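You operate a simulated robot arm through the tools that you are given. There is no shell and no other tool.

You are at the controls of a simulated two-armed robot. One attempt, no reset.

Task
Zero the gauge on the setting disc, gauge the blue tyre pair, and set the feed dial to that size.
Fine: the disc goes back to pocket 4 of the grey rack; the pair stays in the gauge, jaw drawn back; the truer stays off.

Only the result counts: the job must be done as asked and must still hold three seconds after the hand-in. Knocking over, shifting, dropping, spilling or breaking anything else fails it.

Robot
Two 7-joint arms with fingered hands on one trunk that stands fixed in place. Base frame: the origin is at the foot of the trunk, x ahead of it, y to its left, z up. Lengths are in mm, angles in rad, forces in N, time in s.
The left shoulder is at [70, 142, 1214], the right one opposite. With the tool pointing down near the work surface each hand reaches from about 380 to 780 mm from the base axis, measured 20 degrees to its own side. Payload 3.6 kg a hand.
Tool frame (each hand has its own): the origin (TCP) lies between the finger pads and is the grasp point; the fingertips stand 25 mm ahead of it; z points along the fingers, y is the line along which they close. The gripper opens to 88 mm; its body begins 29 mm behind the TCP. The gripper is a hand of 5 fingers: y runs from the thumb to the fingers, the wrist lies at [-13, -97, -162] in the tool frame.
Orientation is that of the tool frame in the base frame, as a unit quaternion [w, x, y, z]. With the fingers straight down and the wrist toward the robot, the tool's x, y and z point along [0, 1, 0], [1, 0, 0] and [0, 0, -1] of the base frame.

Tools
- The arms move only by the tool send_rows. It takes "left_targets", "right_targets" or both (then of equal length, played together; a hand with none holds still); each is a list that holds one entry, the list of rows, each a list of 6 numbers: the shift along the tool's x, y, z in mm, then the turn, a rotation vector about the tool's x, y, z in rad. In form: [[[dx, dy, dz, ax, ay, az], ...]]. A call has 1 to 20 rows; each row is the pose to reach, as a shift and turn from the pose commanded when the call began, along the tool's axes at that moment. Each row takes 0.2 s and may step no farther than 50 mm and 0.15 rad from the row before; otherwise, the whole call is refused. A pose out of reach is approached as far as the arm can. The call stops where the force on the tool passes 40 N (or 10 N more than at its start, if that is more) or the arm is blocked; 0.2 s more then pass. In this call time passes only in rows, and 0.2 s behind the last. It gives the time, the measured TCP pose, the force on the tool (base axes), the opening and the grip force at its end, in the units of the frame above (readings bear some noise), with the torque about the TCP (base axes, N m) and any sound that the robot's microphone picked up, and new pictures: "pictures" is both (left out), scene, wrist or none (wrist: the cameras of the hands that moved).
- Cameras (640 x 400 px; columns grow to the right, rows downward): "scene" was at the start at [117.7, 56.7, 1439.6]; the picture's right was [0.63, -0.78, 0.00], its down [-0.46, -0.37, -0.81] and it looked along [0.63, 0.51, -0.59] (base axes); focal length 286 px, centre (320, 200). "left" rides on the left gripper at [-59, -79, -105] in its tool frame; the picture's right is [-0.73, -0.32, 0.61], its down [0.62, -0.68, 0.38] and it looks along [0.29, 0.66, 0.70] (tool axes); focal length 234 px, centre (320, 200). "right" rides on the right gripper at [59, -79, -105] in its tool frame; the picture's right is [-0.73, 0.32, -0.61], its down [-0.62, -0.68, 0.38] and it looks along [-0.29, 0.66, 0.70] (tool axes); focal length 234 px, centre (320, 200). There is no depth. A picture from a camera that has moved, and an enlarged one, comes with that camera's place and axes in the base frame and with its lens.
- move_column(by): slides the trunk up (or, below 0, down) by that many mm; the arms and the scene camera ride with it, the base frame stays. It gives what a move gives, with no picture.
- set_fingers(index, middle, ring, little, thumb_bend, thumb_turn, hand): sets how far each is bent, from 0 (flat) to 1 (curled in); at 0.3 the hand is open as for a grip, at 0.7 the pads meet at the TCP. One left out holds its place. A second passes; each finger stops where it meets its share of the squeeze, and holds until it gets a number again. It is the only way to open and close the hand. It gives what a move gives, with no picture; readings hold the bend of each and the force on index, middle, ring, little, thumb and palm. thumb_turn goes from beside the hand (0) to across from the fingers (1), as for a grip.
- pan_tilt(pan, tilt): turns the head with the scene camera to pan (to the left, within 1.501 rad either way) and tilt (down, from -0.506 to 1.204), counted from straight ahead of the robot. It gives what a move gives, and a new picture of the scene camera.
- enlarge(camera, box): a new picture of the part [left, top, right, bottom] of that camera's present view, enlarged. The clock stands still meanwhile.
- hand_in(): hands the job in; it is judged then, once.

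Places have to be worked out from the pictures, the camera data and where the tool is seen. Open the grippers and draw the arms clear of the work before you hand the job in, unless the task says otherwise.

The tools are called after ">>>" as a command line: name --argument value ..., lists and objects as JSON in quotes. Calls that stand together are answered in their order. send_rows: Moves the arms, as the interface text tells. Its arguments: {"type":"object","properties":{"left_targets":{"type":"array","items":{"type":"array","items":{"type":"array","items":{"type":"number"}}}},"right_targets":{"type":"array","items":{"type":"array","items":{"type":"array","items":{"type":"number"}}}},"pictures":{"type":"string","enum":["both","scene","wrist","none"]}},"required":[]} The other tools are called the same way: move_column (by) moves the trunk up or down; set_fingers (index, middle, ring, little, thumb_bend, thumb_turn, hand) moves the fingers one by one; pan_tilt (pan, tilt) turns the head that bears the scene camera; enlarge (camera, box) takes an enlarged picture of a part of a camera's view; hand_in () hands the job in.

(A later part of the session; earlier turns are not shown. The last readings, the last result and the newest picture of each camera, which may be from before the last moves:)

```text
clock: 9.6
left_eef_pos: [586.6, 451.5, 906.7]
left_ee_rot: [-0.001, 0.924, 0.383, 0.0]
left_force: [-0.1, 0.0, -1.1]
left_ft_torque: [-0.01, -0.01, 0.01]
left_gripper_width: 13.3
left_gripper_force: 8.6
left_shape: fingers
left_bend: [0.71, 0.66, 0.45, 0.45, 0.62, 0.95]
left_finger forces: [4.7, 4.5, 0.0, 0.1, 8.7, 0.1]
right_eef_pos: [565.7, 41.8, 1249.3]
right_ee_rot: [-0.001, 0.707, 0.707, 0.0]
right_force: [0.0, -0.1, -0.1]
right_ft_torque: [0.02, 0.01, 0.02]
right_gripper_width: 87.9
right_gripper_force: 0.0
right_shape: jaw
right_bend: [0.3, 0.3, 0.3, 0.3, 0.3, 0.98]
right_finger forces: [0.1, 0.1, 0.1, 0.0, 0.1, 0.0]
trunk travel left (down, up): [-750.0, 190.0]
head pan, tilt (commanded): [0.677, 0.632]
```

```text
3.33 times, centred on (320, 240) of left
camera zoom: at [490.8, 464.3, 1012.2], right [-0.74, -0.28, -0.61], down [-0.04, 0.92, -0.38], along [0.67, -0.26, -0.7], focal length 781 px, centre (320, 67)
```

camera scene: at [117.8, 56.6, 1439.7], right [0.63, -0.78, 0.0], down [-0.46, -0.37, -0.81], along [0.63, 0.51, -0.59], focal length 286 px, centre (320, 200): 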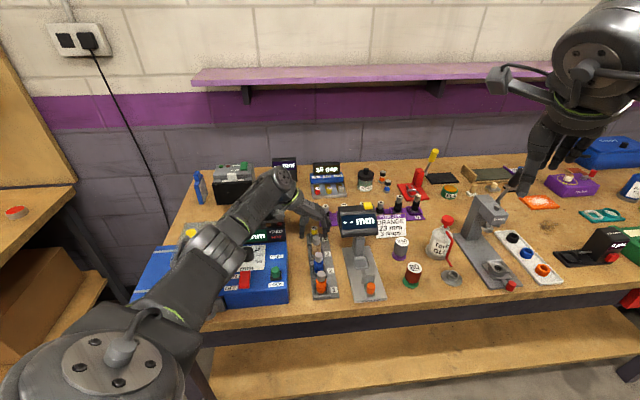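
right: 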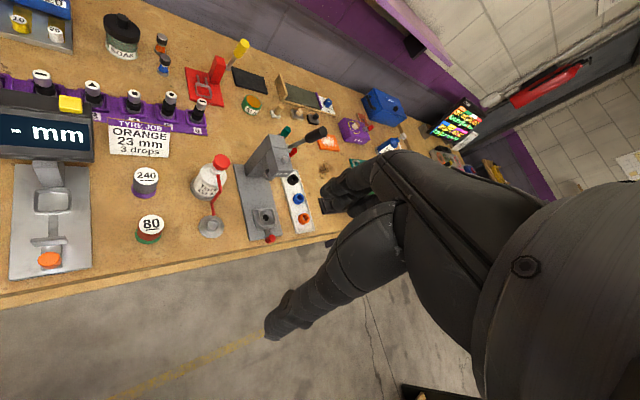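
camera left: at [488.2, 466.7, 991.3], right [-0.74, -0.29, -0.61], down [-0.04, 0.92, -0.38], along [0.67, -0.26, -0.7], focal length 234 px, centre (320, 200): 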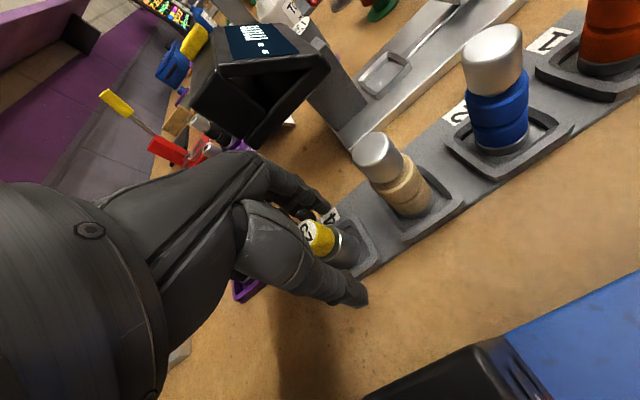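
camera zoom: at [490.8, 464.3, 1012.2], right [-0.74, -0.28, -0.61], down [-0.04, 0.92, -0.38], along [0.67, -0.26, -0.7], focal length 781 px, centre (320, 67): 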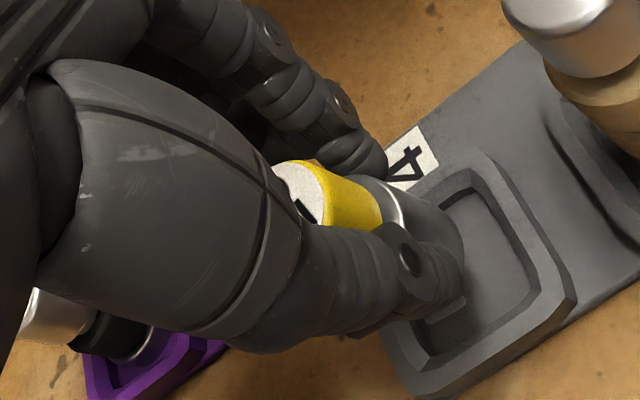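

The disc is free of the pocket and held, tilted only a few degrees. I'll raise to z≈985, carry it back toward me over the rack and then right to above the nest.

>>> send_rows --left_targets '[[[0, 0, -40, 0, 0, 0], [0, 0, -78, 0, 0, 0], [-36, 0, -78, 0, 0, 0], [-72, 0, -78, 0, 0, 0], [-108, 0, -78, 0, 0, 0]]]' --pictures "none"

>>> set_fingers --hand "left" --ring 0.0 --little 0.0

>>> send_rows --left_targets '[[[0, 38, 0, 0, 0, 0], [0, 76, 0, 0, 0, 0], [0, 114, 0, 0, 0, 0]]]' --pictures "both"

```text
clock: 10.8
left_eef_pos: [510.1, 373.2, 984.6]
left_ee_rot: [0.001, 0.924, 0.382, 0.0]
left_force: [-0.2, -0.4, -1.2]
left_ft_torque: [0.02, -0.03, 0.01]
left_gripper_width: 13.1
left_gripper_force: 8.8
left_shape: fingers
left_bend: [0.71, 0.66, 0.45, 0.45, 0.62, 0.95]
left_finger forces: [4.4, 4.7, 0.0, 0.0, 8.4, 0.0]
right_eef_pos: [565.4, 42.1, 1250.1]
right_ee_rot: [0.001, 0.708, 0.706, 0.001]
right_force: [-0.1, -0.8, -0.2]
right_ft_torque: [-0.02, 0.03, -0.01]
right_gripper_width: 88.2
right_gripper_force: 0.0
right_shape: jaw
right_bend: [0.3, 0.3, 0.3, 0.3, 0.3, 0.98]
right_finger forces: [0.0, 0.1, 0.0, 0.1, 0.0, 0.1]
trunk travel left (down, up): [-750.0, 190.0]
head pan, tilt (commanded): [0.677, 0.632]
```

```text
clock: 11.8
left_eef_pos: [510.6, 372.8, 983.5]
left_ee_rot: [0.0, 0.924, 0.383, -0.001]
left_force: [-0.6, 0.0, 0.1]
left_ft_torque: [0.02, 0.01, 0.01]
left_gripper_width: 12.7
left_gripper_force: 8.5
left_shape: fingers
left_bend: [0.71, 0.66, 0.0, 0.0, 0.62, 0.95]
left_finger forces: [4.6, 4.6, 0.0, 0.0, 8.4, 0.0]
right_eef_pos: [565.7, 41.5, 1249.7]
right_ee_rot: [0.0, 0.707, 0.708, 0.001]
right_force: [0.2, 0.0, -0.5]
right_ft_torque: [-0.02, -0.01, -0.04]
right_gripper_width: 87.7
right_gripper_force: 0.0
right_shape: jaw
right_bend: [0.3, 0.3, 0.3, 0.3, 0.3, 0.98]
right_finger forces: [0.1, 0.1, 0.0, 0.1, 0.1, 0.0]
trunk travel left (down, up): [-750.0, 190.0]
head pan, tilt (commanded): [0.677, 0.632]
```

```text
clock: 12.6
left_eef_pos: [592.2, 292.8, 985.1]
left_ee_rot: [-0.001, 0.924, 0.383, 0.0]
left_force: [0.8, -0.3, -2.1]
left_ft_torque: [0.03, -0.03, -0.03]
left_gripper_width: 12.9
left_gripper_force: 8.8
left_shape: fingers
left_bend: [0.71, 0.66, 0.0, 0.0, 0.62, 0.95]
left_finger forces: [4.3, 4.7, 0.1, 0.0, 8.5, 0.1]
right_eef_pos: [567.1, 41.1, 1249.9]
right_ee_rot: [-0.001, 0.708, 0.706, 0.001]
right_force: [0.5, -0.6, 0.1]
right_ft_torque: [0.02, 0.01, -0.02]
right_gripper_width: 87.8
right_gripper_force: 0.3
right_shape: jaw
right_bend: [0.3, 0.3, 0.3, 0.3, 0.3, 0.98]
right_finger forces: [0.0, 0.1, 0.0, 0.0, 0.1, 0.0]
trunk travel left (down, up): [-750.0, 190.0]
head pan, tilt (commanded): [0.677, 0.632]
camera scene: at [118.9, 55.7, 1439.6], right [0.63, -0.78, 0.0], down [-0.46, -0.37, -0.81], along [0.63, 0.51, -0.59], focal length 286 px, centre (320, 200)
camera left: at [496.4, 306.8, 1090.5], right [-0.74, -0.28, -0.61], down [-0.04, 0.92, -0.38], along [0.67, -0.26, -0.7], focal length 234 px, centre (320, 200)
```

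scene: 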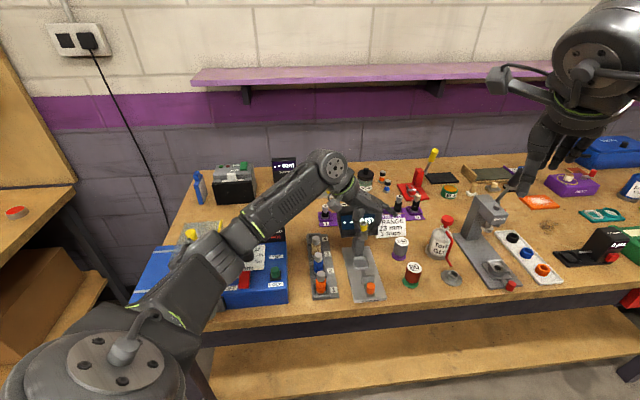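
left: 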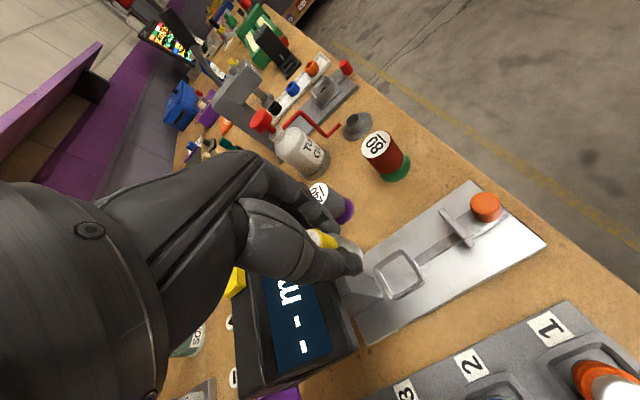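

>>> enlarge --camera "scene" --box '[320, 180, 410, 310]'

>>> enlarge --camera "left" --box '[290, 180, 550, 350]'

```text
3.08 times, centred on (365, 245) of scene
camera zoom: at [118.9, 55.7, 1439.6], right [0.63, -0.78, 0.0], down [-0.46, -0.37, -0.81], along [0.63, 0.51, -0.59], focal length 880 px, centre (182, 62)
```

zoom: 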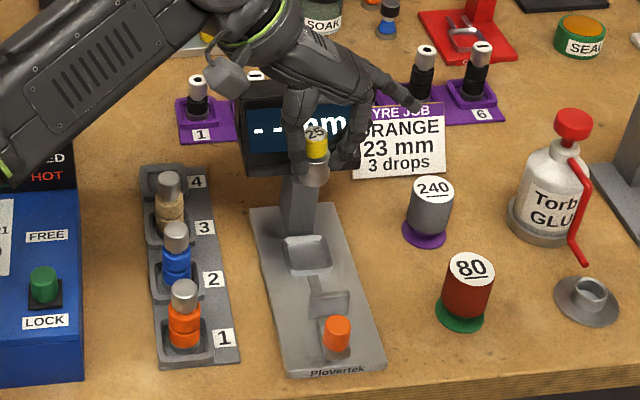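

```text
2.35 times, centred on (420, 265) of left
camera zoom: at [496.4, 306.8, 1090.5], right [-0.74, -0.28, -0.61], down [-0.04, 0.92, -0.38], along [0.67, -0.26, -0.7], focal length 551 px, centre (85, 47)
```

zoom: 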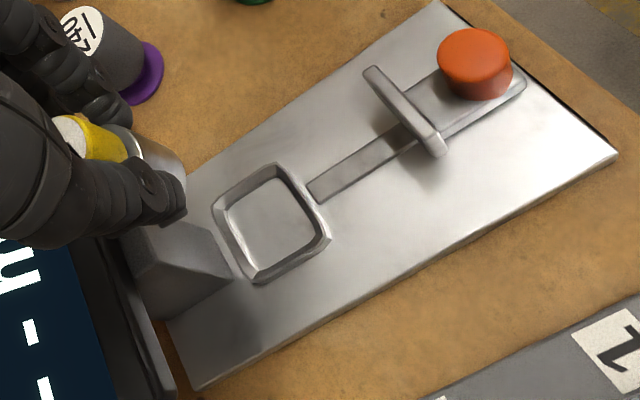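

I have a clear view of the nest; it's at about [589,293.5]. Let me zoom on the held disc to determine its offset in the hand.

>>> enlarge --camera "left" --box '[290, 210, 380, 290]'

>>> enlarge --camera "scene" --box '[335, 190, 395, 250]'

```text
5.00 times, centred on (335, 250) of left
camera zoom: at [496.4, 306.8, 1090.5], right [-0.74, -0.28, -0.61], down [-0.04, 0.92, -0.38], along [0.67, -0.26, -0.7], focal length 1171 px, centre (245, -50)
```

zoom: 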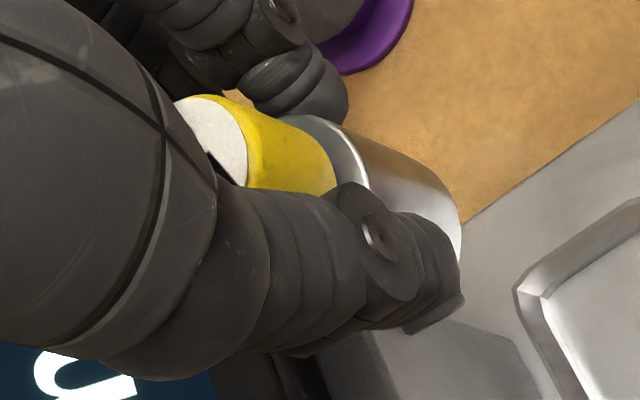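

```text
6.67 times, centred on (365, 220) of scene
camera zoom: at [118.9, 55.7, 1439.6], right [0.63, -0.78, 0.0], down [-0.46, -0.37, -0.81], along [0.63, 0.51, -0.59], focal length 1906 px, centre (20, 67)
```

zoom: 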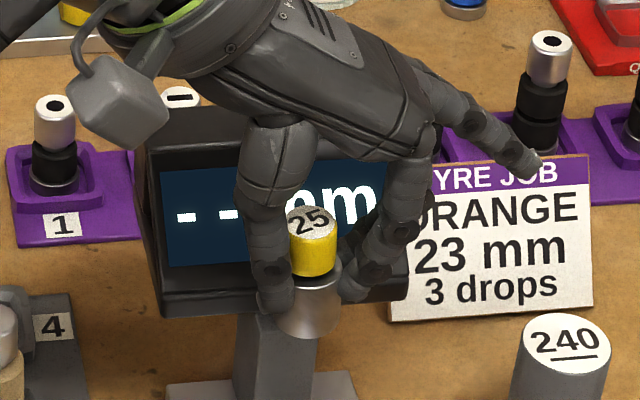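

The disc is tilted ~7° (top toward the thumb side) and sits ~6.5 mm to the thumb side of the TCP. I'll rotate the tool about its x by +0.12 to set the disc upright, shift to align it with the nest, and lower partway.

>>> send_rows --left_targets '[[[-0.5, 1.5, 0, 0.06, 0, 0], [-1.5, 4, 0, 0.12, 0, 0], [-1.5, 4, 25, 0.12, 0, 0], [-1.5, 4, 50, 0.12, 0, 0]]]' --pictures "both"

>>> enlarge --camera "scene" --box '[335, 200, 395, 270]'

>>> enlarge --camera "left" --box '[290, 180, 450, 300]'

```text
clock: 13.6
left_eef_pos: [592.7, 290.6, 933.3]
left_ee_rot: [-0.056, 0.922, 0.382, -0.022]
left_force: [-0.5, -1.1, -1.1]
left_ft_torque: [0.03, -0.02, -0.07]
left_gripper_width: 12.5
left_gripper_force: 8.0
left_shape: fingers
left_bend: [0.71, 0.66, 0.0, 0.0, 0.62, 0.95]
left_finger forces: [4.1, 4.8, 0.0, 0.1, 8.1, 0.0]
right_eef_pos: [566.2, 41.9, 1250.4]
right_ee_rot: [-0.001, 0.707, 0.707, 0.0]
right_force: [0.4, -0.1, 0.0]
right_ft_torque: [0.03, 0.0, -0.04]
right_gripper_width: 87.7
right_gripper_force: 0.1
right_shape: jaw
right_bend: [0.3, 0.3, 0.3, 0.3, 0.3, 0.98]
right_finger forces: [0.1, 0.0, 0.0, 0.0, 0.0, 0.0]
trunk travel left (down, up): [-750.0, 190.0]
head pan, tilt (commanded): [0.677, 0.632]
camera scene: at [118.5, 56.7, 1439.6], right [0.63, -0.78, 0.0], down [-0.46, -0.37, -0.81], along [0.63, 0.51, -0.59], focal length 286 px, centre (320, 200)
camera left: at [506.4, 294.8, 1047.4], right [-0.79, -0.24, -0.56], down [-0.07, 0.95, -0.3], along [0.61, -0.2, -0.77], focal length 234 px, centre (320, 200)
```

scene: 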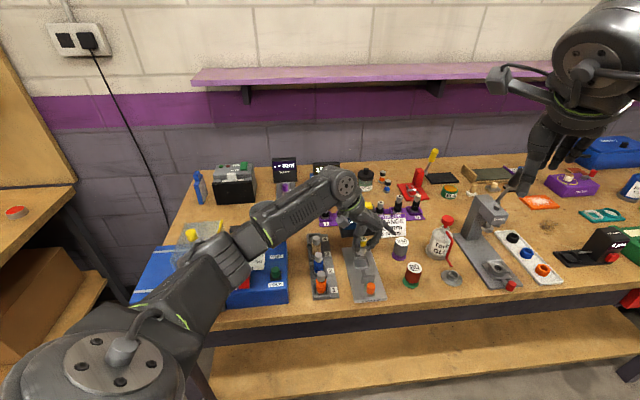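
left: 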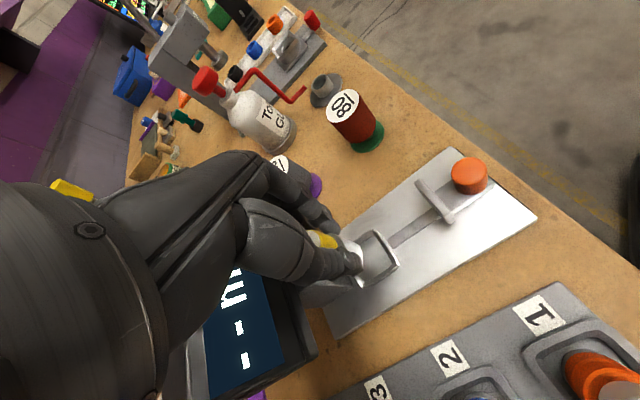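

```text
5.71 times, centred on (365, 235) of scene
camera zoom: at [118.5, 56.7, 1439.6], right [0.63, -0.78, 0.0], down [-0.46, -0.37, -0.81], along [0.63, 0.51, -0.59], focal length 1634 px, centre (63, 0)
```

zoom: 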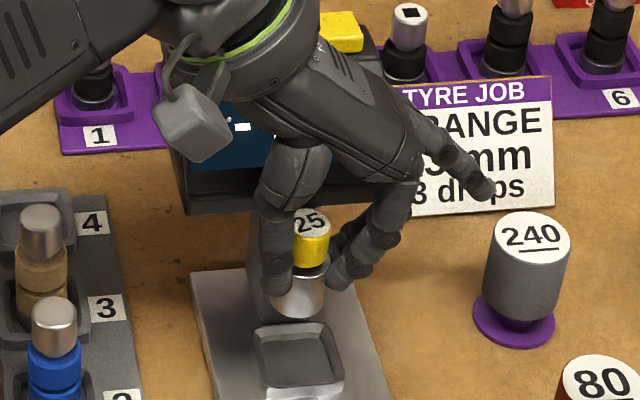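

```text
3.33 times, centred on (370, 240) of left
camera zoom: at [506.4, 294.8, 1047.4], right [-0.79, -0.24, -0.56], down [-0.07, 0.95, -0.3], along [0.61, -0.2, -0.77], focal length 781 px, centre (153, 67)
```

zoom: 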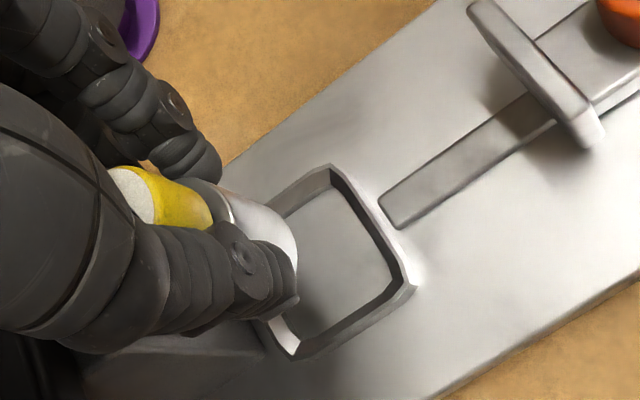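

The disc now hangs upright and roughly over the nest; the two views disagree by a few mm, so I'll lower to ~10 mm above the rim (with +2 mm to the right) and recheck.

>>> send_rows --left_targets '[[[0, 2.7, 13.8, 0, 0, 0], [0, 5.4, 27.5, 0, 0, 0]]]' --pictures "none"

>>> enlarge --camera "scene" --box '[340, 220, 390, 275]'

>>> enlarge --camera "left" --box '[290, 180, 430, 300]'

```text
clock: 14.2
left_eef_pos: [593.7, 286.6, 907.9]
left_ee_rot: [-0.055, 0.922, 0.382, -0.022]
left_force: [1.6, -0.4, 2.1]
left_ft_torque: [-0.01, -0.17, -0.06]
left_gripper_width: 12.2
left_gripper_force: 10.1
left_shape: fingers
left_bend: [0.71, 0.66, 0.0, 0.0, 0.63, 0.95]
left_finger forces: [3.9, 4.7, 0.1, 2.9, 8.0, 0.0]
right_eef_pos: [566.3, 40.1, 1250.2]
right_ee_rot: [0.0, 0.708, 0.707, 0.002]
right_force: [0.2, 0.7, 0.5]
right_ft_torque: [0.01, -0.01, -0.01]
right_gripper_width: 87.5
right_gripper_force: 0.1
right_shape: jaw
right_bend: [0.3, 0.3, 0.3, 0.3, 0.3, 0.98]
right_finger forces: [0.0, 0.1, 0.0, 0.0, 0.0, 0.0]
trunk travel left (down, up): [-750.0, 190.0]
head pan, tilt (commanded): [0.677, 0.632]
```

```text
7.27 times, centred on (365, 248) of scene
camera zoom: at [117.1, 55.7, 1439.9], right [0.63, -0.78, 0.0], down [-0.46, -0.37, -0.81], along [0.63, 0.51, -0.59], focal length 2079 px, centre (-7, -146)
```

zoom: 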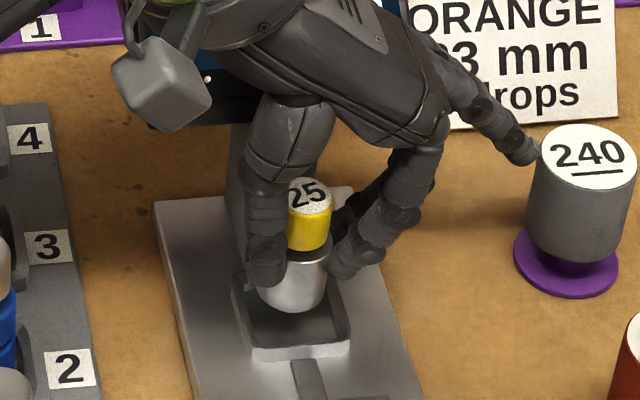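

```text
3.33 times, centred on (360, 240) of left
camera zoom: at [506.6, 291.7, 1021.0], right [-0.79, -0.23, -0.57], down [-0.07, 0.95, -0.3], along [0.61, -0.2, -0.77], focal length 781 px, centre (187, 67)
```

zoom: 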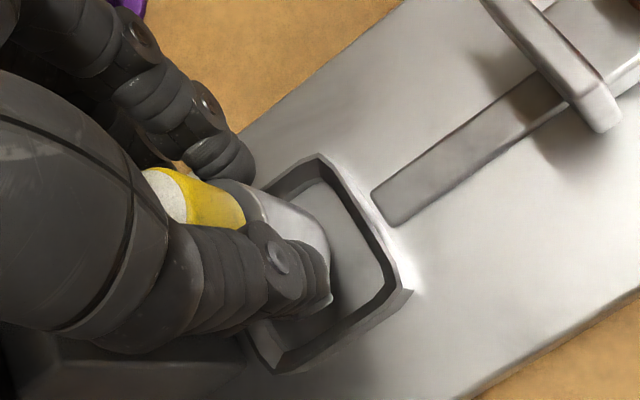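

The flat little finger now reads 2.9 N: its tip has reached the "240" puck. I'll rise 12 mm straight away, then bend ring and little to 0.2 so they clear the puck.

>>> send_rows --left_targets '[[[0, -1.45, -12, 0, 0, 0]]]' --pictures "none"

>>> set_fingers --hand "left" --ring 0.18 --little 0.18

>>> enlarge --camera "scene" --box '[335, 195, 425, 275]'

>>> enlarge --camera "left" --box '[220, 100, 440, 300]'

```text
clock: 14.6
left_eef_pos: [594.0, 288.0, 917.1]
left_ee_rot: [-0.056, 0.922, 0.382, -0.024]
left_force: [0.3, 0.0, -0.6]
left_ft_torque: [-0.01, 0.01, 0.03]
left_gripper_width: 12.1
left_gripper_force: 7.4
left_shape: fingers
left_bend: [0.71, 0.66, 0.0, 0.0, 0.63, 0.95]
left_finger forces: [3.8, 4.8, 0.0, 0.1, 7.9, 0.0]
right_eef_pos: [565.5, 43.2, 1248.6]
right_ee_rot: [0.0, 0.708, 0.706, 0.002]
right_force: [0.3, -0.6, 0.5]
right_ft_torque: [0.02, 0.04, -0.01]
right_gripper_width: 87.8
right_gripper_force: 0.0
right_shape: jaw
right_bend: [0.3, 0.3, 0.3, 0.3, 0.3, 0.98]
right_finger forces: [0.0, 0.0, 0.1, 0.1, 0.1, 0.0]
trunk travel left (down, up): [-750.0, 190.0]
head pan, tilt (commanded): [0.677, 0.632]
```

```text
clock: 15.6
left_eef_pos: [594.7, 287.1, 917.6]
left_ee_rot: [-0.056, 0.922, 0.382, -0.024]
left_force: [1.5, -0.8, 0.8]
left_ft_torque: [0.02, -0.09, -0.09]
left_gripper_width: 12.1
left_gripper_force: 9.8
left_shape: fingers
left_bend: [0.71, 0.66, 0.18, 0.16, 0.63, 0.95]
left_finger forces: [3.7, 4.7, 0.1, 2.6, 7.8, 0.0]
right_eef_pos: [565.9, 40.7, 1249.6]
right_ee_rot: [0.0, 0.707, 0.707, 0.001]
right_force: [-0.7, 0.6, -0.6]
right_ft_torque: [0.01, -0.02, -0.02]
right_gripper_width: 87.9
right_gripper_force: 0.1
right_shape: jaw
right_bend: [0.3, 0.3, 0.3, 0.3, 0.3, 0.98]
right_finger forces: [0.0, 0.1, 0.1, 0.0, 0.1, 0.0]
trunk travel left (down, up): [-750.0, 190.0]
head pan, tilt (commanded): [0.677, 0.632]
```

```text
5.00 times, centred on (380, 235) of scene
camera zoom: at [118.1, 56.1, 1439.6], right [0.63, -0.78, 0.0], down [-0.46, -0.37, -0.81], along [0.63, 0.51, -0.59], focal length 1429 px, centre (20, 25)
```

zoom: 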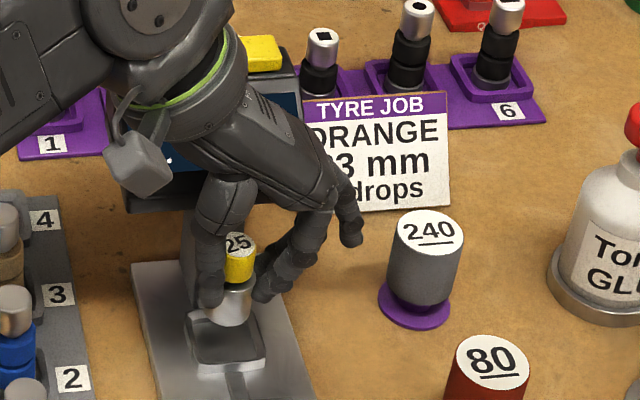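

```text
2.00 times, centred on (330, 200) of left
camera zoom: at [507.0, 291.6, 1031.4], right [-0.79, -0.24, -0.56], down [-0.07, 0.95, -0.3], along [0.61, -0.2, -0.77], focal length 468 px, centre (300, 200)
```

zoom: 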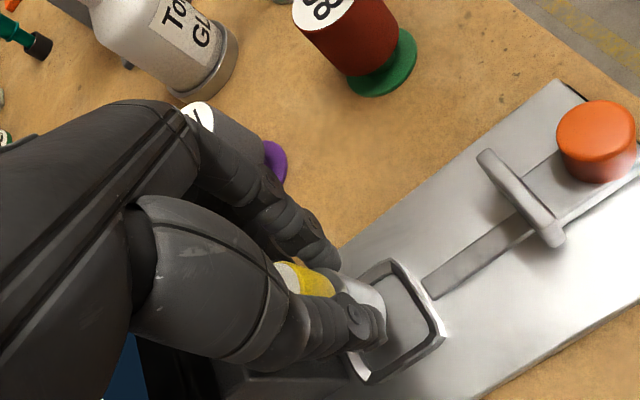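

The little finger is pressing the gauge head's right side (2.6 N). I'll open it again, rise 40 mm, and yaw the hand 25° about the vertical so the little-finger side swings away from the head.

>>> set_fingers --hand "left" --ring 0.05 --little 0.0

>>> send_rows --left_targets '[[[0, -2.4, -20, 0, 0, 0], [0, -4.8, -40, 0, 0, 0], [-0.7, -5.0, -40, 0, 0.013, 0.108], [-1.4, -5.1, -40, 0, 0.026, 0.216], [-2.1, -5.3, -40, 0, 0.039, 0.325], [-2.8, -5.4, -40, 0, 0.052, 0.433]]]' --pictures "none"

>>> set_fingers --hand "left" --ring 0.35 --little 0.35

>>> enlarge --camera "scene" --box '[320, 180, 420, 270]'

>>> enlarge --camera "left" --box '[220, 100, 440, 300]'

```text
clock: 16.6
left_eef_pos: [594.5, 287.8, 917.1]
left_ee_rot: [-0.056, 0.922, 0.382, -0.023]
left_force: [-0.5, 0.0, -0.7]
left_ft_torque: [0.03, 0.01, 0.0]
left_gripper_width: 12.2
left_gripper_force: 7.9
left_shape: fingers
left_bend: [0.71, 0.66, 0.05, 0.0, 0.63, 0.95]
left_finger forces: [3.8, 4.7, 0.0, 0.0, 7.9, 0.0]
right_eef_pos: [566.5, 42.3, 1250.7]
right_ee_rot: [-0.001, 0.707, 0.708, 0.001]
right_force: [-0.7, 0.0, -0.1]
right_ft_torque: [-0.02, 0.01, 0.03]
right_gripper_width: 87.7
right_gripper_force: 0.1
right_shape: jaw
right_bend: [0.3, 0.3, 0.3, 0.3, 0.3, 0.98]
right_finger forces: [0.1, 0.0, 0.0, 0.1, 0.0, 0.1]
trunk travel left (down, up): [-750.0, 190.0]
head pan, tilt (commanded): [0.677, 0.632]
```

```text
clock: 18.0
left_eef_pos: [593.2, 286.1, 957.9]
left_ee_rot: [-0.058, 0.983, 0.173, -0.011]
left_force: [-0.4, -0.1, -1.7]
left_ft_torque: [-0.05, 0.02, -0.04]
left_gripper_width: 12.0
left_gripper_force: 7.9
left_shape: fingers
left_bend: [0.71, 0.66, 0.05, 0.0, 0.63, 0.95]
left_finger forces: [3.8, 4.8, 0.0, 0.0, 7.9, 0.1]
right_eef_pos: [566.7, 44.0, 1249.7]
right_ee_rot: [-0.002, 0.707, 0.707, 0.001]
right_force: [-0.2, -0.7, 0.0]
right_ft_torque: [-0.01, 0.02, -0.03]
right_gripper_width: 87.6
right_gripper_force: 0.1
right_shape: jaw
right_bend: [0.3, 0.3, 0.3, 0.3, 0.3, 0.98]
right_finger forces: [0.0, 0.0, 0.0, 0.1, 0.1, 0.0]
trunk travel left (down, up): [-750.0, 190.0]
head pan, tilt (commanded): [0.677, 0.632]
```

```text
clock: 19.0
left_eef_pos: [591.6, 285.3, 958.0]
left_ee_rot: [-0.059, 0.983, 0.174, -0.01]
left_force: [-0.1, -0.4, -1.2]
left_ft_torque: [0.01, 0.01, 0.01]
left_gripper_width: 11.8
left_gripper_force: 8.6
left_shape: fingers
left_bend: [0.71, 0.66, 0.35, 0.35, 0.63, 0.95]
left_finger forces: [3.9, 4.9, 0.0, 0.0, 7.8, 0.0]
right_eef_pos: [565.4, 41.8, 1250.4]
right_ee_rot: [-0.001, 0.707, 0.707, 0.001]
right_force: [0.7, -1.5, 0.6]
right_ft_torque: [-0.03, -0.02, 0.05]
right_gripper_width: 87.5
right_gripper_force: 0.1
right_shape: jaw
right_bend: [0.3, 0.3, 0.3, 0.3, 0.3, 0.98]
right_finger forces: [0.0, 0.0, 0.1, 0.0, 0.1, 0.0]
trunk travel left (down, up): [-750.0, 190.0]
head pan, tilt (commanded): [0.677, 0.632]
```

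```text
4.44 times, centred on (370, 225) of scene
camera zoom: at [118.0, 56.7, 1439.6], right [0.63, -0.78, 0.0], down [-0.46, -0.37, -0.81], along [0.63, 0.51, -0.59], focal length 1270 px, centre (98, 89)
```

zoom: 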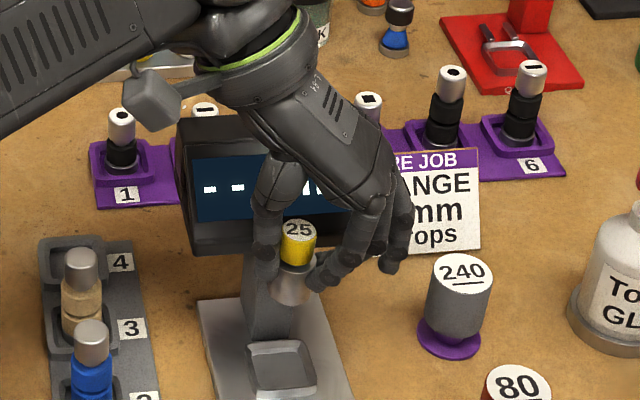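

```text
2.00 times, centred on (330, 200) of left
camera zoom: at [515.7, 327.4, 1072.2], right [-0.82, 0.12, -0.56], down [0.34, 0.89, -0.3], along [0.47, -0.44, -0.77], focal length 468 px, centre (300, 200)
```

zoom: 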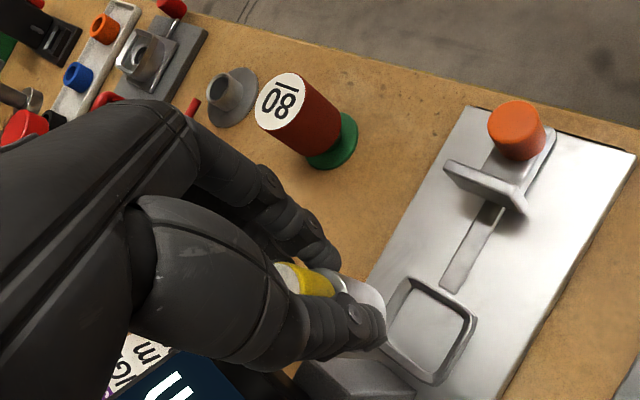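

The hand now clears the head and the disc is upright, nearly over the nest at [589.4, 293.7]. I'll zoom the wrist view to verify the disc's base position.

>>> enlarge --camera "left" --box '[310, 220, 410, 300]'

>>> enlarge --camera "scene" --box '[345, 220, 395, 270]'

```text
5.00 times, centred on (360, 260) of left
camera zoom: at [515.7, 327.4, 1072.2], right [-0.82, 0.12, -0.56], down [0.34, 0.89, -0.3], along [0.47, -0.44, -0.77], focal length 1171 px, centre (120, -100)
```

zoom: 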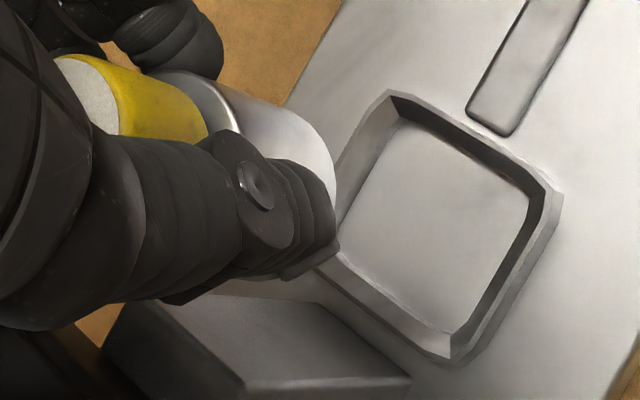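

```text
8.00 times, centred on (370, 245) of scene
camera zoom: at [118.0, 56.7, 1439.6], right [0.63, -0.78, 0.0], down [-0.46, -0.37, -0.81], along [0.63, 0.51, -0.59], focal length 2287 px, centre (-80, -160)
```

zoom: 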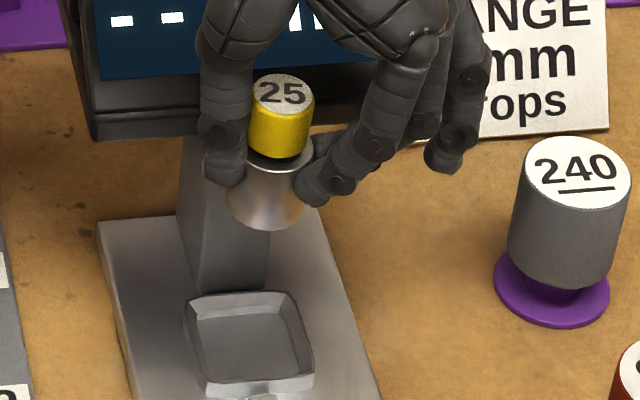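

Both views now agree that the disc's base is within ~1 mm of the nest centre. I'll lower 50 mm straight down (vertical = 0.12 y + 0.993 z in the tool) and check clearance with the head.

>>> send_rows --left_targets '[[[0, 2, 16.5, 0, 0, 0], [0, 4, 33, 0, 0, 0], [0, 6, 49.6, 0, 0, 0]]]' --pictures "none"

>>> enlarge --camera "scene" --box '[340, 215, 400, 275]'

>>> enlarge --camera "left" --box '[310, 220, 410, 300]'

```text
clock: 19.8
left_eef_pos: [592.5, 287.1, 905.9]
left_ee_rot: [-0.059, 0.983, 0.173, -0.011]
left_force: [0.2, 0.2, -0.9]
left_ft_torque: [-0.01, 0.0, -0.02]
left_gripper_width: 11.9
left_gripper_force: 8.0
left_shape: fingers
left_bend: [0.71, 0.66, 0.35, 0.35, 0.63, 0.95]
left_finger forces: [3.8, 4.8, 0.0, 0.1, 7.9, 0.0]
right_eef_pos: [565.5, 41.4, 1249.6]
right_ee_rot: [-0.001, 0.707, 0.707, 0.0]
right_force: [0.0, 0.0, 0.2]
right_ft_torque: [-0.01, -0.01, 0.01]
right_gripper_width: 87.7
right_gripper_force: 0.0
right_shape: jaw
right_bend: [0.3, 0.3, 0.3, 0.3, 0.3, 0.98]
right_finger forces: [0.0, 0.0, 0.1, 0.0, 0.0, 0.0]
trunk travel left (down, up): [-750.0, 190.0]
head pan, tilt (commanded): [0.677, 0.632]
```

```text
6.67 times, centred on (370, 245) of scene
camera zoom: at [118.2, 56.7, 1439.6], right [0.63, -0.78, 0.0], down [-0.46, -0.37, -0.81], along [0.63, 0.51, -0.59], focal length 1906 px, centre (-13, -100)
```

zoom: 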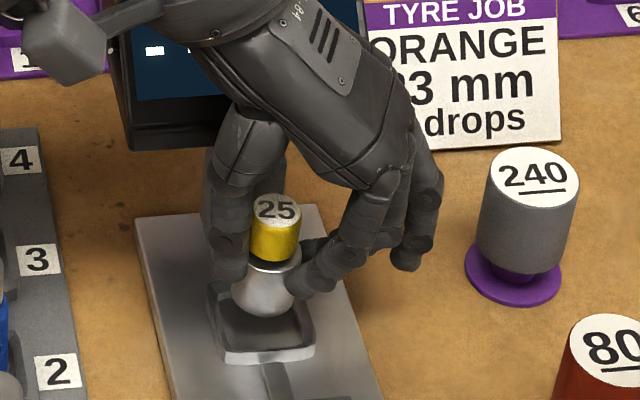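

```text
5.00 times, centred on (360, 260) of left
camera zoom: at [515.7, 327.2, 1021.2], right [-0.82, 0.12, -0.56], down [0.34, 0.89, -0.3], along [0.47, -0.44, -0.77], focal length 1171 px, centre (120, -100)
```

zoom: 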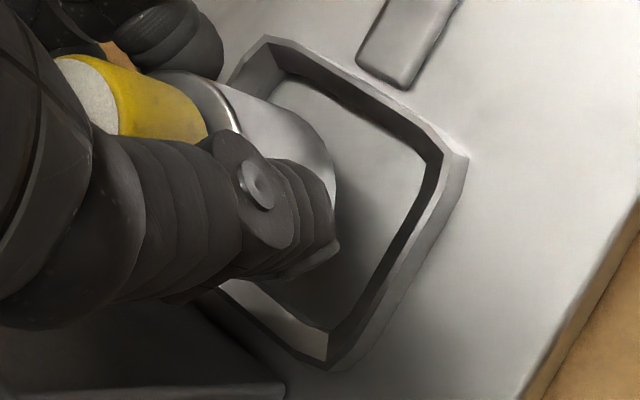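

No contact yet; the disc base is ~14 mm above the nest floor and centred within ~2 mm. I'll nudge slightly and lower 10 mm, then take fine steps.

>>> send_rows --left_targets '[[[-0.5, 1.9, 4.8, 0, 0, 0], [-0.5, 2.5, 9.8, 0, 0, 0]]]' --pictures "none"

>>> send_rows --left_targets '[[[0, 0.24, 2, 0, 0, 0]]]' --pictures "none"

>>> enlarge --camera "scene" --box '[340, 215, 400, 275]'

>>> enlarge --camera "left" --box '[310, 220, 410, 300]'

```text
clock: 20.4
left_eef_pos: [592.0, 283.7, 896.1]
left_ee_rot: [-0.058, 0.983, 0.173, -0.009]
left_force: [0.6, -0.2, -0.8]
left_ft_torque: [-0.02, 0.01, -0.01]
left_gripper_width: 11.9
left_gripper_force: 7.8
left_shape: fingers
left_bend: [0.71, 0.66, 0.35, 0.35, 0.63, 0.95]
left_finger forces: [3.8, 4.6, 0.0, 0.1, 7.8, 0.0]
right_eef_pos: [565.1, 42.1, 1250.4]
right_ee_rot: [0.0, 0.707, 0.707, 0.001]
right_force: [-0.4, 0.2, 0.9]
right_ft_torque: [0.01, 0.01, -0.01]
right_gripper_width: 88.0
right_gripper_force: 0.0
right_shape: jaw
right_bend: [0.3, 0.3, 0.3, 0.3, 0.3, 0.98]
right_finger forces: [0.0, 0.0, 0.1, 0.0, 0.0, 0.1]
trunk travel left (down, up): [-750.0, 190.0]
head pan, tilt (commanded): [0.677, 0.632]
```

```text
clock: 20.8
left_eef_pos: [591.9, 285.0, 895.4]
left_ee_rot: [-0.059, 0.983, 0.173, -0.01]
left_force: [-0.6, -0.1, 0.1]
left_ft_torque: [-0.02, 0.0, -0.01]
left_gripper_width: 11.9
left_gripper_force: 7.9
left_shape: fingers
left_bend: [0.71, 0.66, 0.35, 0.35, 0.63, 0.95]
left_finger forces: [3.8, 4.7, 0.0, 0.0, 7.9, 0.1]
right_eef_pos: [566.1, 42.6, 1250.5]
right_ee_rot: [-0.001, 0.708, 0.706, 0.001]
right_force: [-0.2, 0.4, 0.0]
right_ft_torque: [0.0, -0.04, 0.0]
right_gripper_width: 87.7
right_gripper_force: 0.1
right_shape: jaw
right_bend: [0.3, 0.3, 0.3, 0.3, 0.3, 0.98]
right_finger forces: [0.1, 0.1, 0.0, 0.1, 0.0, 0.0]
trunk travel left (down, up): [-750.0, 190.0]
head pan, tilt (commanded): [0.677, 0.632]
```

```text
6.67 times, centred on (370, 245) of scene
camera zoom: at [118.1, 56.7, 1439.6], right [0.63, -0.78, 0.0], down [-0.46, -0.37, -0.81], along [0.63, 0.51, -0.59], focal length 1906 px, centre (-13, -100)
```

zoom: 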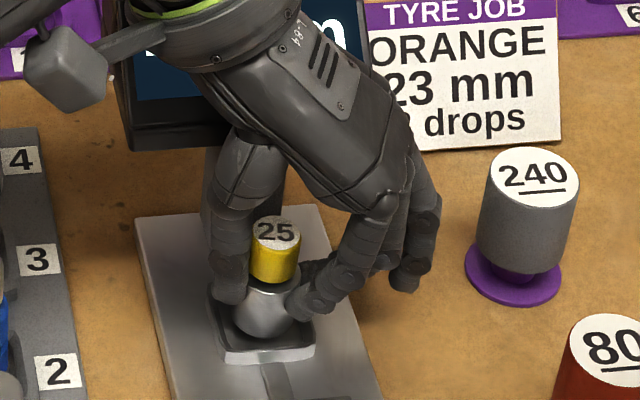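

```text
5.00 times, centred on (360, 260) of left
camera zoom: at [515.1, 325.9, 1010.3], right [-0.82, 0.12, -0.56], down [0.34, 0.89, -0.3], along [0.47, -0.44, -0.77], focal length 1171 px, centre (120, -100)
```

zoom: 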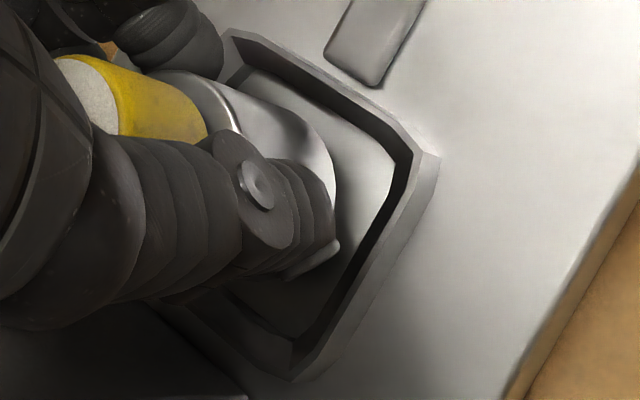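

Still no contact at TCP z≈894.5. I'll keep lowering in 2 mm steps watching the force.

>>> send_rows --left_targets '[[[0, 0.24, 2, 0, 0, 0]]]' --pictures "none"

>>> send_rows --left_targets '[[[0, 0.24, 2, 0, 0, 0]]]' --pictures "none"

>>> enlarge --camera "scene" --box '[345, 225, 395, 275]'

```text
clock: 21.2
left_eef_pos: [591.8, 283.9, 893.8]
left_ee_rot: [-0.058, 0.983, 0.174, -0.011]
left_force: [0.0, -0.9, -1.3]
left_ft_torque: [0.0, -0.03, -0.01]
left_gripper_width: 11.9
left_gripper_force: 8.5
left_shape: fingers
left_bend: [0.71, 0.66, 0.35, 0.35, 0.63, 0.95]
left_finger forces: [3.8, 4.7, 0.0, 0.0, 7.9, 0.0]
right_eef_pos: [566.5, 42.0, 1249.7]
right_ee_rot: [0.0, 0.707, 0.707, 0.001]
right_force: [0.5, 0.5, 1.0]
right_ft_torque: [0.0, 0.0, -0.02]
right_gripper_width: 87.5
right_gripper_force: 0.1
right_shape: jaw
right_bend: [0.3, 0.3, 0.3, 0.3, 0.3, 0.98]
right_finger forces: [0.1, 0.1, 0.1, 0.1, 0.0, 0.0]
trunk travel left (down, up): [-750.0, 190.0]
head pan, tilt (commanded): [0.677, 0.632]
```

```text
clock: 21.6
left_eef_pos: [592.0, 284.6, 891.7]
left_ee_rot: [-0.059, 0.983, 0.173, -0.01]
left_force: [-0.1, 0.0, -0.9]
left_ft_torque: [-0.02, 0.0, 0.0]
left_gripper_width: 11.7
left_gripper_force: 8.0
left_shape: fingers
left_bend: [0.71, 0.66, 0.35, 0.35, 0.63, 0.95]
left_finger forces: [3.8, 4.6, 0.0, 0.1, 7.9, 0.1]
right_eef_pos: [566.6, 42.1, 1249.9]
right_ee_rot: [0.0, 0.707, 0.707, 0.0]
right_force: [-0.2, -0.1, -0.5]
right_ft_torque: [-0.02, 0.0, 0.02]
right_gripper_width: 87.6
right_gripper_force: 0.0
right_shape: jaw
right_bend: [0.3, 0.3, 0.3, 0.3, 0.3, 0.98]
right_finger forces: [0.0, 0.0, 0.0, 0.1, 0.0, 0.1]
trunk travel left (down, up): [-750.0, 190.0]
head pan, tilt (commanded): [0.677, 0.632]
```

```text
8.00 times, centred on (370, 250) of scene
camera zoom: at [118.1, 56.7, 1439.6], right [0.63, -0.78, 0.0], down [-0.46, -0.37, -0.81], along [0.63, 0.51, -0.59], focal length 2287 px, centre (-80, -200)
```

zoom: 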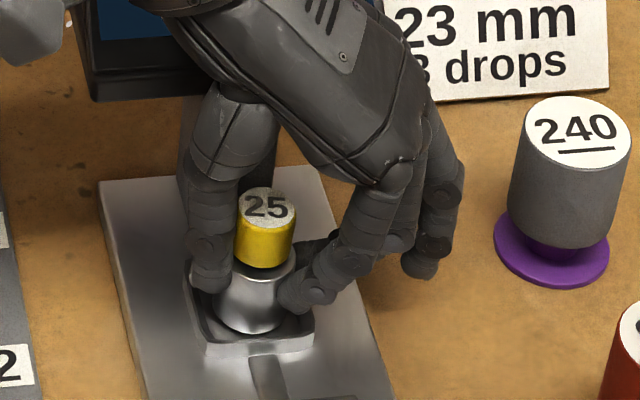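

Disc base is inside the nest outline and centred. I'll continue down in 2 mm steps until it touches the floor.

>>> send_rows --left_targets '[[[0, 0.24, 2, 0, 0, 0]]]' --pictures "none"

>>> send_rows --left_targets '[[[0, 0.24, 2, 0, 0, 0]]]' --pictures "none"

>>> enlarge --camera "scene" --box '[345, 225, 395, 275]'

```text
clock: 22.0
left_eef_pos: [591.4, 284.3, 891.2]
left_ee_rot: [-0.059, 0.983, 0.173, -0.01]
left_force: [-0.1, -1.1, -1.2]
left_ft_torque: [-0.02, 0.0, -0.01]
left_gripper_width: 11.9
left_gripper_force: 8.8
left_shape: fingers
left_bend: [0.71, 0.66, 0.35, 0.35, 0.63, 0.95]
left_finger forces: [3.9, 5.1, 0.0, 0.0, 8.1, 0.1]
right_eef_pos: [564.7, 42.7, 1250.1]
right_ee_rot: [-0.001, 0.708, 0.706, 0.0]
right_force: [0.3, -0.1, -0.4]
right_ft_torque: [-0.01, 0.01, 0.01]
right_gripper_width: 87.5
right_gripper_force: 0.1
right_shape: jaw
right_bend: [0.3, 0.3, 0.3, 0.3, 0.3, 0.98]
right_finger forces: [0.1, 0.0, 0.1, 0.0, 0.0, 0.1]
trunk travel left (down, up): [-750.0, 190.0]
head pan, tilt (commanded): [0.677, 0.632]
```

```text
clock: 22.4
left_eef_pos: [591.6, 284.8, 889.7]
left_ee_rot: [-0.058, 0.983, 0.173, -0.01]
left_force: [-0.1, 1.1, 3.3]
left_ft_torque: [-0.04, -0.06, 0.0]
left_gripper_width: 11.2
left_gripper_force: 9.5
left_shape: fingers
left_bend: [0.71, 0.66, 0.35, 0.35, 0.63, 0.95]
left_finger forces: [4.1, 6.2, 0.0, 0.0, 9.3, 0.0]
right_eef_pos: [565.2, 40.9, 1250.5]
right_ee_rot: [0.0, 0.707, 0.707, 0.001]
right_force: [0.5, 0.3, 0.9]
right_ft_torque: [0.0, 0.02, 0.01]
right_gripper_width: 87.6
right_gripper_force: 0.1
right_shape: jaw
right_bend: [0.3, 0.3, 0.3, 0.3, 0.3, 0.98]
right_finger forces: [0.1, 0.0, 0.1, 0.0, 0.1, 0.1]
trunk travel left (down, up): [-750.0, 190.0]
head pan, tilt (commanded): [0.677, 0.632]
```

```text
8.00 times, centred on (370, 250) of scene
camera zoom: at [116.8, 56.1, 1439.9], right [0.63, -0.78, 0.0], down [-0.46, -0.37, -0.81], along [0.63, 0.51, -0.59], focal length 2287 px, centre (-80, -200)
```

zoom: 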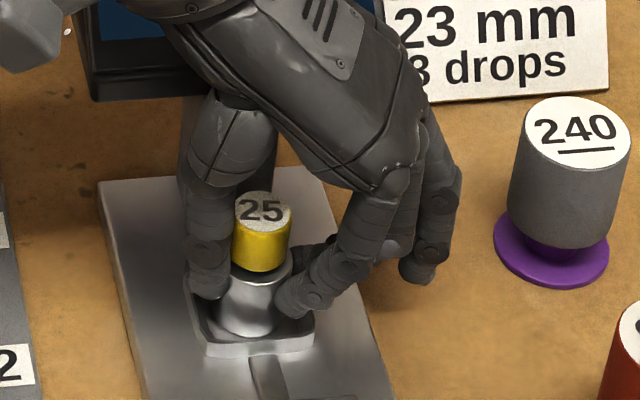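

Contact with the floor: +3.3 N at TCP z≈889. I'll open the thumb wider than the fingers, since the disc sits thumb-side, and look.

>>> set_fingers --hand "left" --index 0.48 --middle 0.48 --thumb_bend 0.42

>>> enlarge --camera "scene" --box '[345, 225, 395, 275]'

>>> enlarge --camera "left" --box '[290, 200, 410, 300]'

```text
clock: 23.4
left_eef_pos: [591.8, 286.0, 887.9]
left_ee_rot: [-0.06, 0.983, 0.173, -0.01]
left_force: [-0.6, -0.3, 0.1]
left_ft_torque: [-0.03, 0.01, 0.03]
left_gripper_width: 52.1
left_gripper_force: 0.1
left_shape: fingers
left_bend: [0.48, 0.48, 0.35, 0.35, 0.42, 0.97]
left_finger forces: [0.0, 0.0, 0.0, 0.0, 0.0, 0.0]
right_eef_pos: [566.7, 40.7, 1249.4]
right_ee_rot: [-0.001, 0.708, 0.707, 0.001]
right_force: [-0.3, 0.0, 0.2]
right_ft_torque: [-0.01, 0.02, -0.02]
right_gripper_width: 87.7
right_gripper_force: 0.0
right_shape: jaw
right_bend: [0.3, 0.3, 0.3, 0.3, 0.3, 0.98]
right_finger forces: [0.1, 0.1, 0.0, 0.0, 0.0, 0.1]
trunk travel left (down, up): [-750.0, 190.0]
head pan, tilt (commanded): [0.677, 0.632]
```

```text
8.00 times, centred on (370, 250) of scene
camera zoom: at [117.8, 56.6, 1439.6], right [0.63, -0.78, 0.0], down [-0.46, -0.37, -0.81], along [0.63, 0.51, -0.59], focal length 2287 px, centre (-80, -200)
```

zoom: 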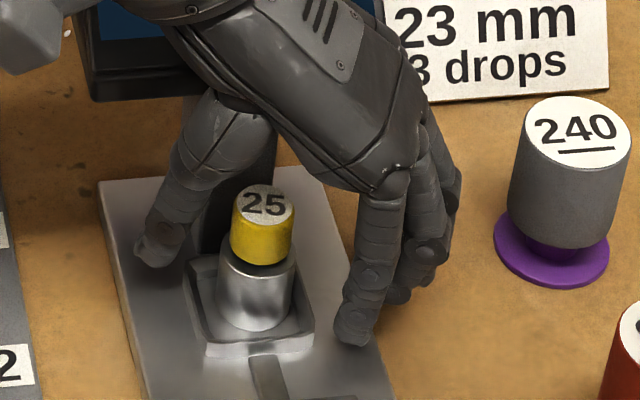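

```text
4.00 times, centred on (350, 250) of left
camera zoom: at [515.3, 326.6, 1002.6], right [-0.82, 0.12, -0.56], down [0.34, 0.89, -0.3], along [0.47, -0.44, -0.77], focal length 937 px, centre (200, 0)
```

zoom: 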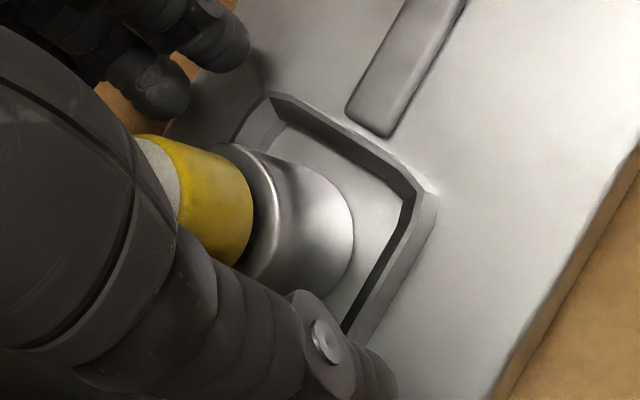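

The disc stands upright in the nest and the hand is clear. I'll raise 90 mm, remove the tilt, and move over toward the jaw knob.

>>> send_rows --left_targets '[[[0, -3.6, -30, 0, 0, 0], [0, -7.2, -60, 0, 0, 0], [0, -10.8, -89.4, 0, 0, 0], [0, -10.8, -89.4, -0.06, 0, 0], [0, -10.8, -89.4, -0.12, 0, 0]]]' --pictures "both"

>>> enlarge --camera "scene" --box '[330, 200, 400, 310]'

```text
clock: 24.6
left_eef_pos: [591.1, 285.4, 979.0]
left_ee_rot: [0.001, 0.985, 0.174, 0.0]
left_force: [-0.9, 0.6, -0.1]
left_ft_torque: [0.0, -0.01, -0.01]
left_gripper_width: 52.0
left_gripper_force: 0.1
left_shape: fingers
left_bend: [0.48, 0.48, 0.35, 0.35, 0.42, 0.97]
left_finger forces: [0.1, 0.0, 0.0, 0.0, 0.1, 0.0]
right_eef_pos: [566.3, 42.2, 1249.8]
right_ee_rot: [0.0, 0.707, 0.707, 0.0]
right_force: [0.0, 0.4, 0.2]
right_ft_torque: [-0.04, 0.01, -0.01]
right_gripper_width: 88.0
right_gripper_force: 0.0
right_shape: jaw
right_bend: [0.3, 0.3, 0.3, 0.3, 0.3, 0.98]
right_finger forces: [0.1, 0.0, 0.0, 0.1, 0.0, 0.0]
trunk travel left (down, up): [-750.0, 190.0]
head pan, tilt (commanded): [0.677, 0.632]
camera scene: at [117.9, 56.9, 1439.6], right [0.63, -0.78, 0.0], down [-0.46, -0.37, -0.81], along [0.63, 0.51, -0.59], focal length 286 px, centre (320, 200)
camera left: at [509.8, 339.3, 1084.0], right [-0.79, 0.05, -0.61], down [0.35, 0.85, -0.38], along [0.5, -0.52, -0.7], focal length 234 px, centre (320, 200)
```

scene: 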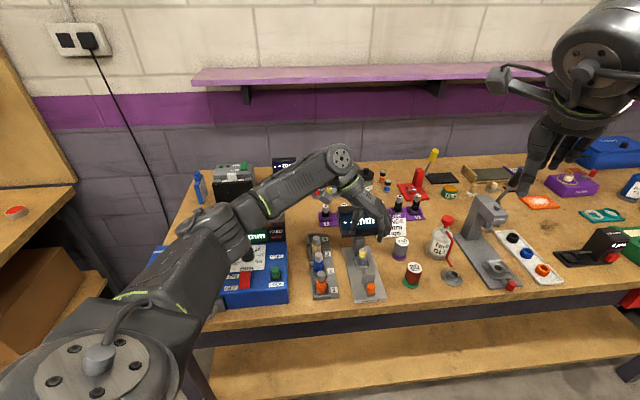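
left: 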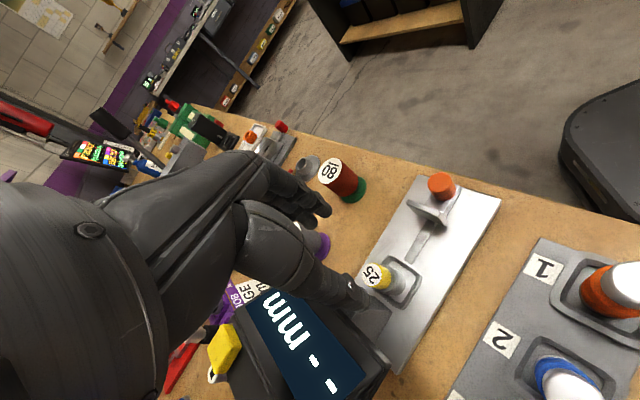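

```text
3.64 times, centred on (365, 255) of scene
camera zoom: at [117.9, 56.9, 1439.6], right [0.63, -0.78, 0.0], down [-0.46, -0.37, -0.81], along [0.63, 0.51, -0.59], focal length 1040 px, centre (156, 0)
```

zoom: 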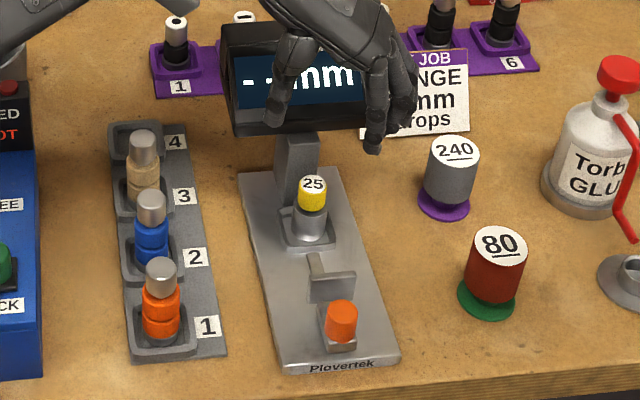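

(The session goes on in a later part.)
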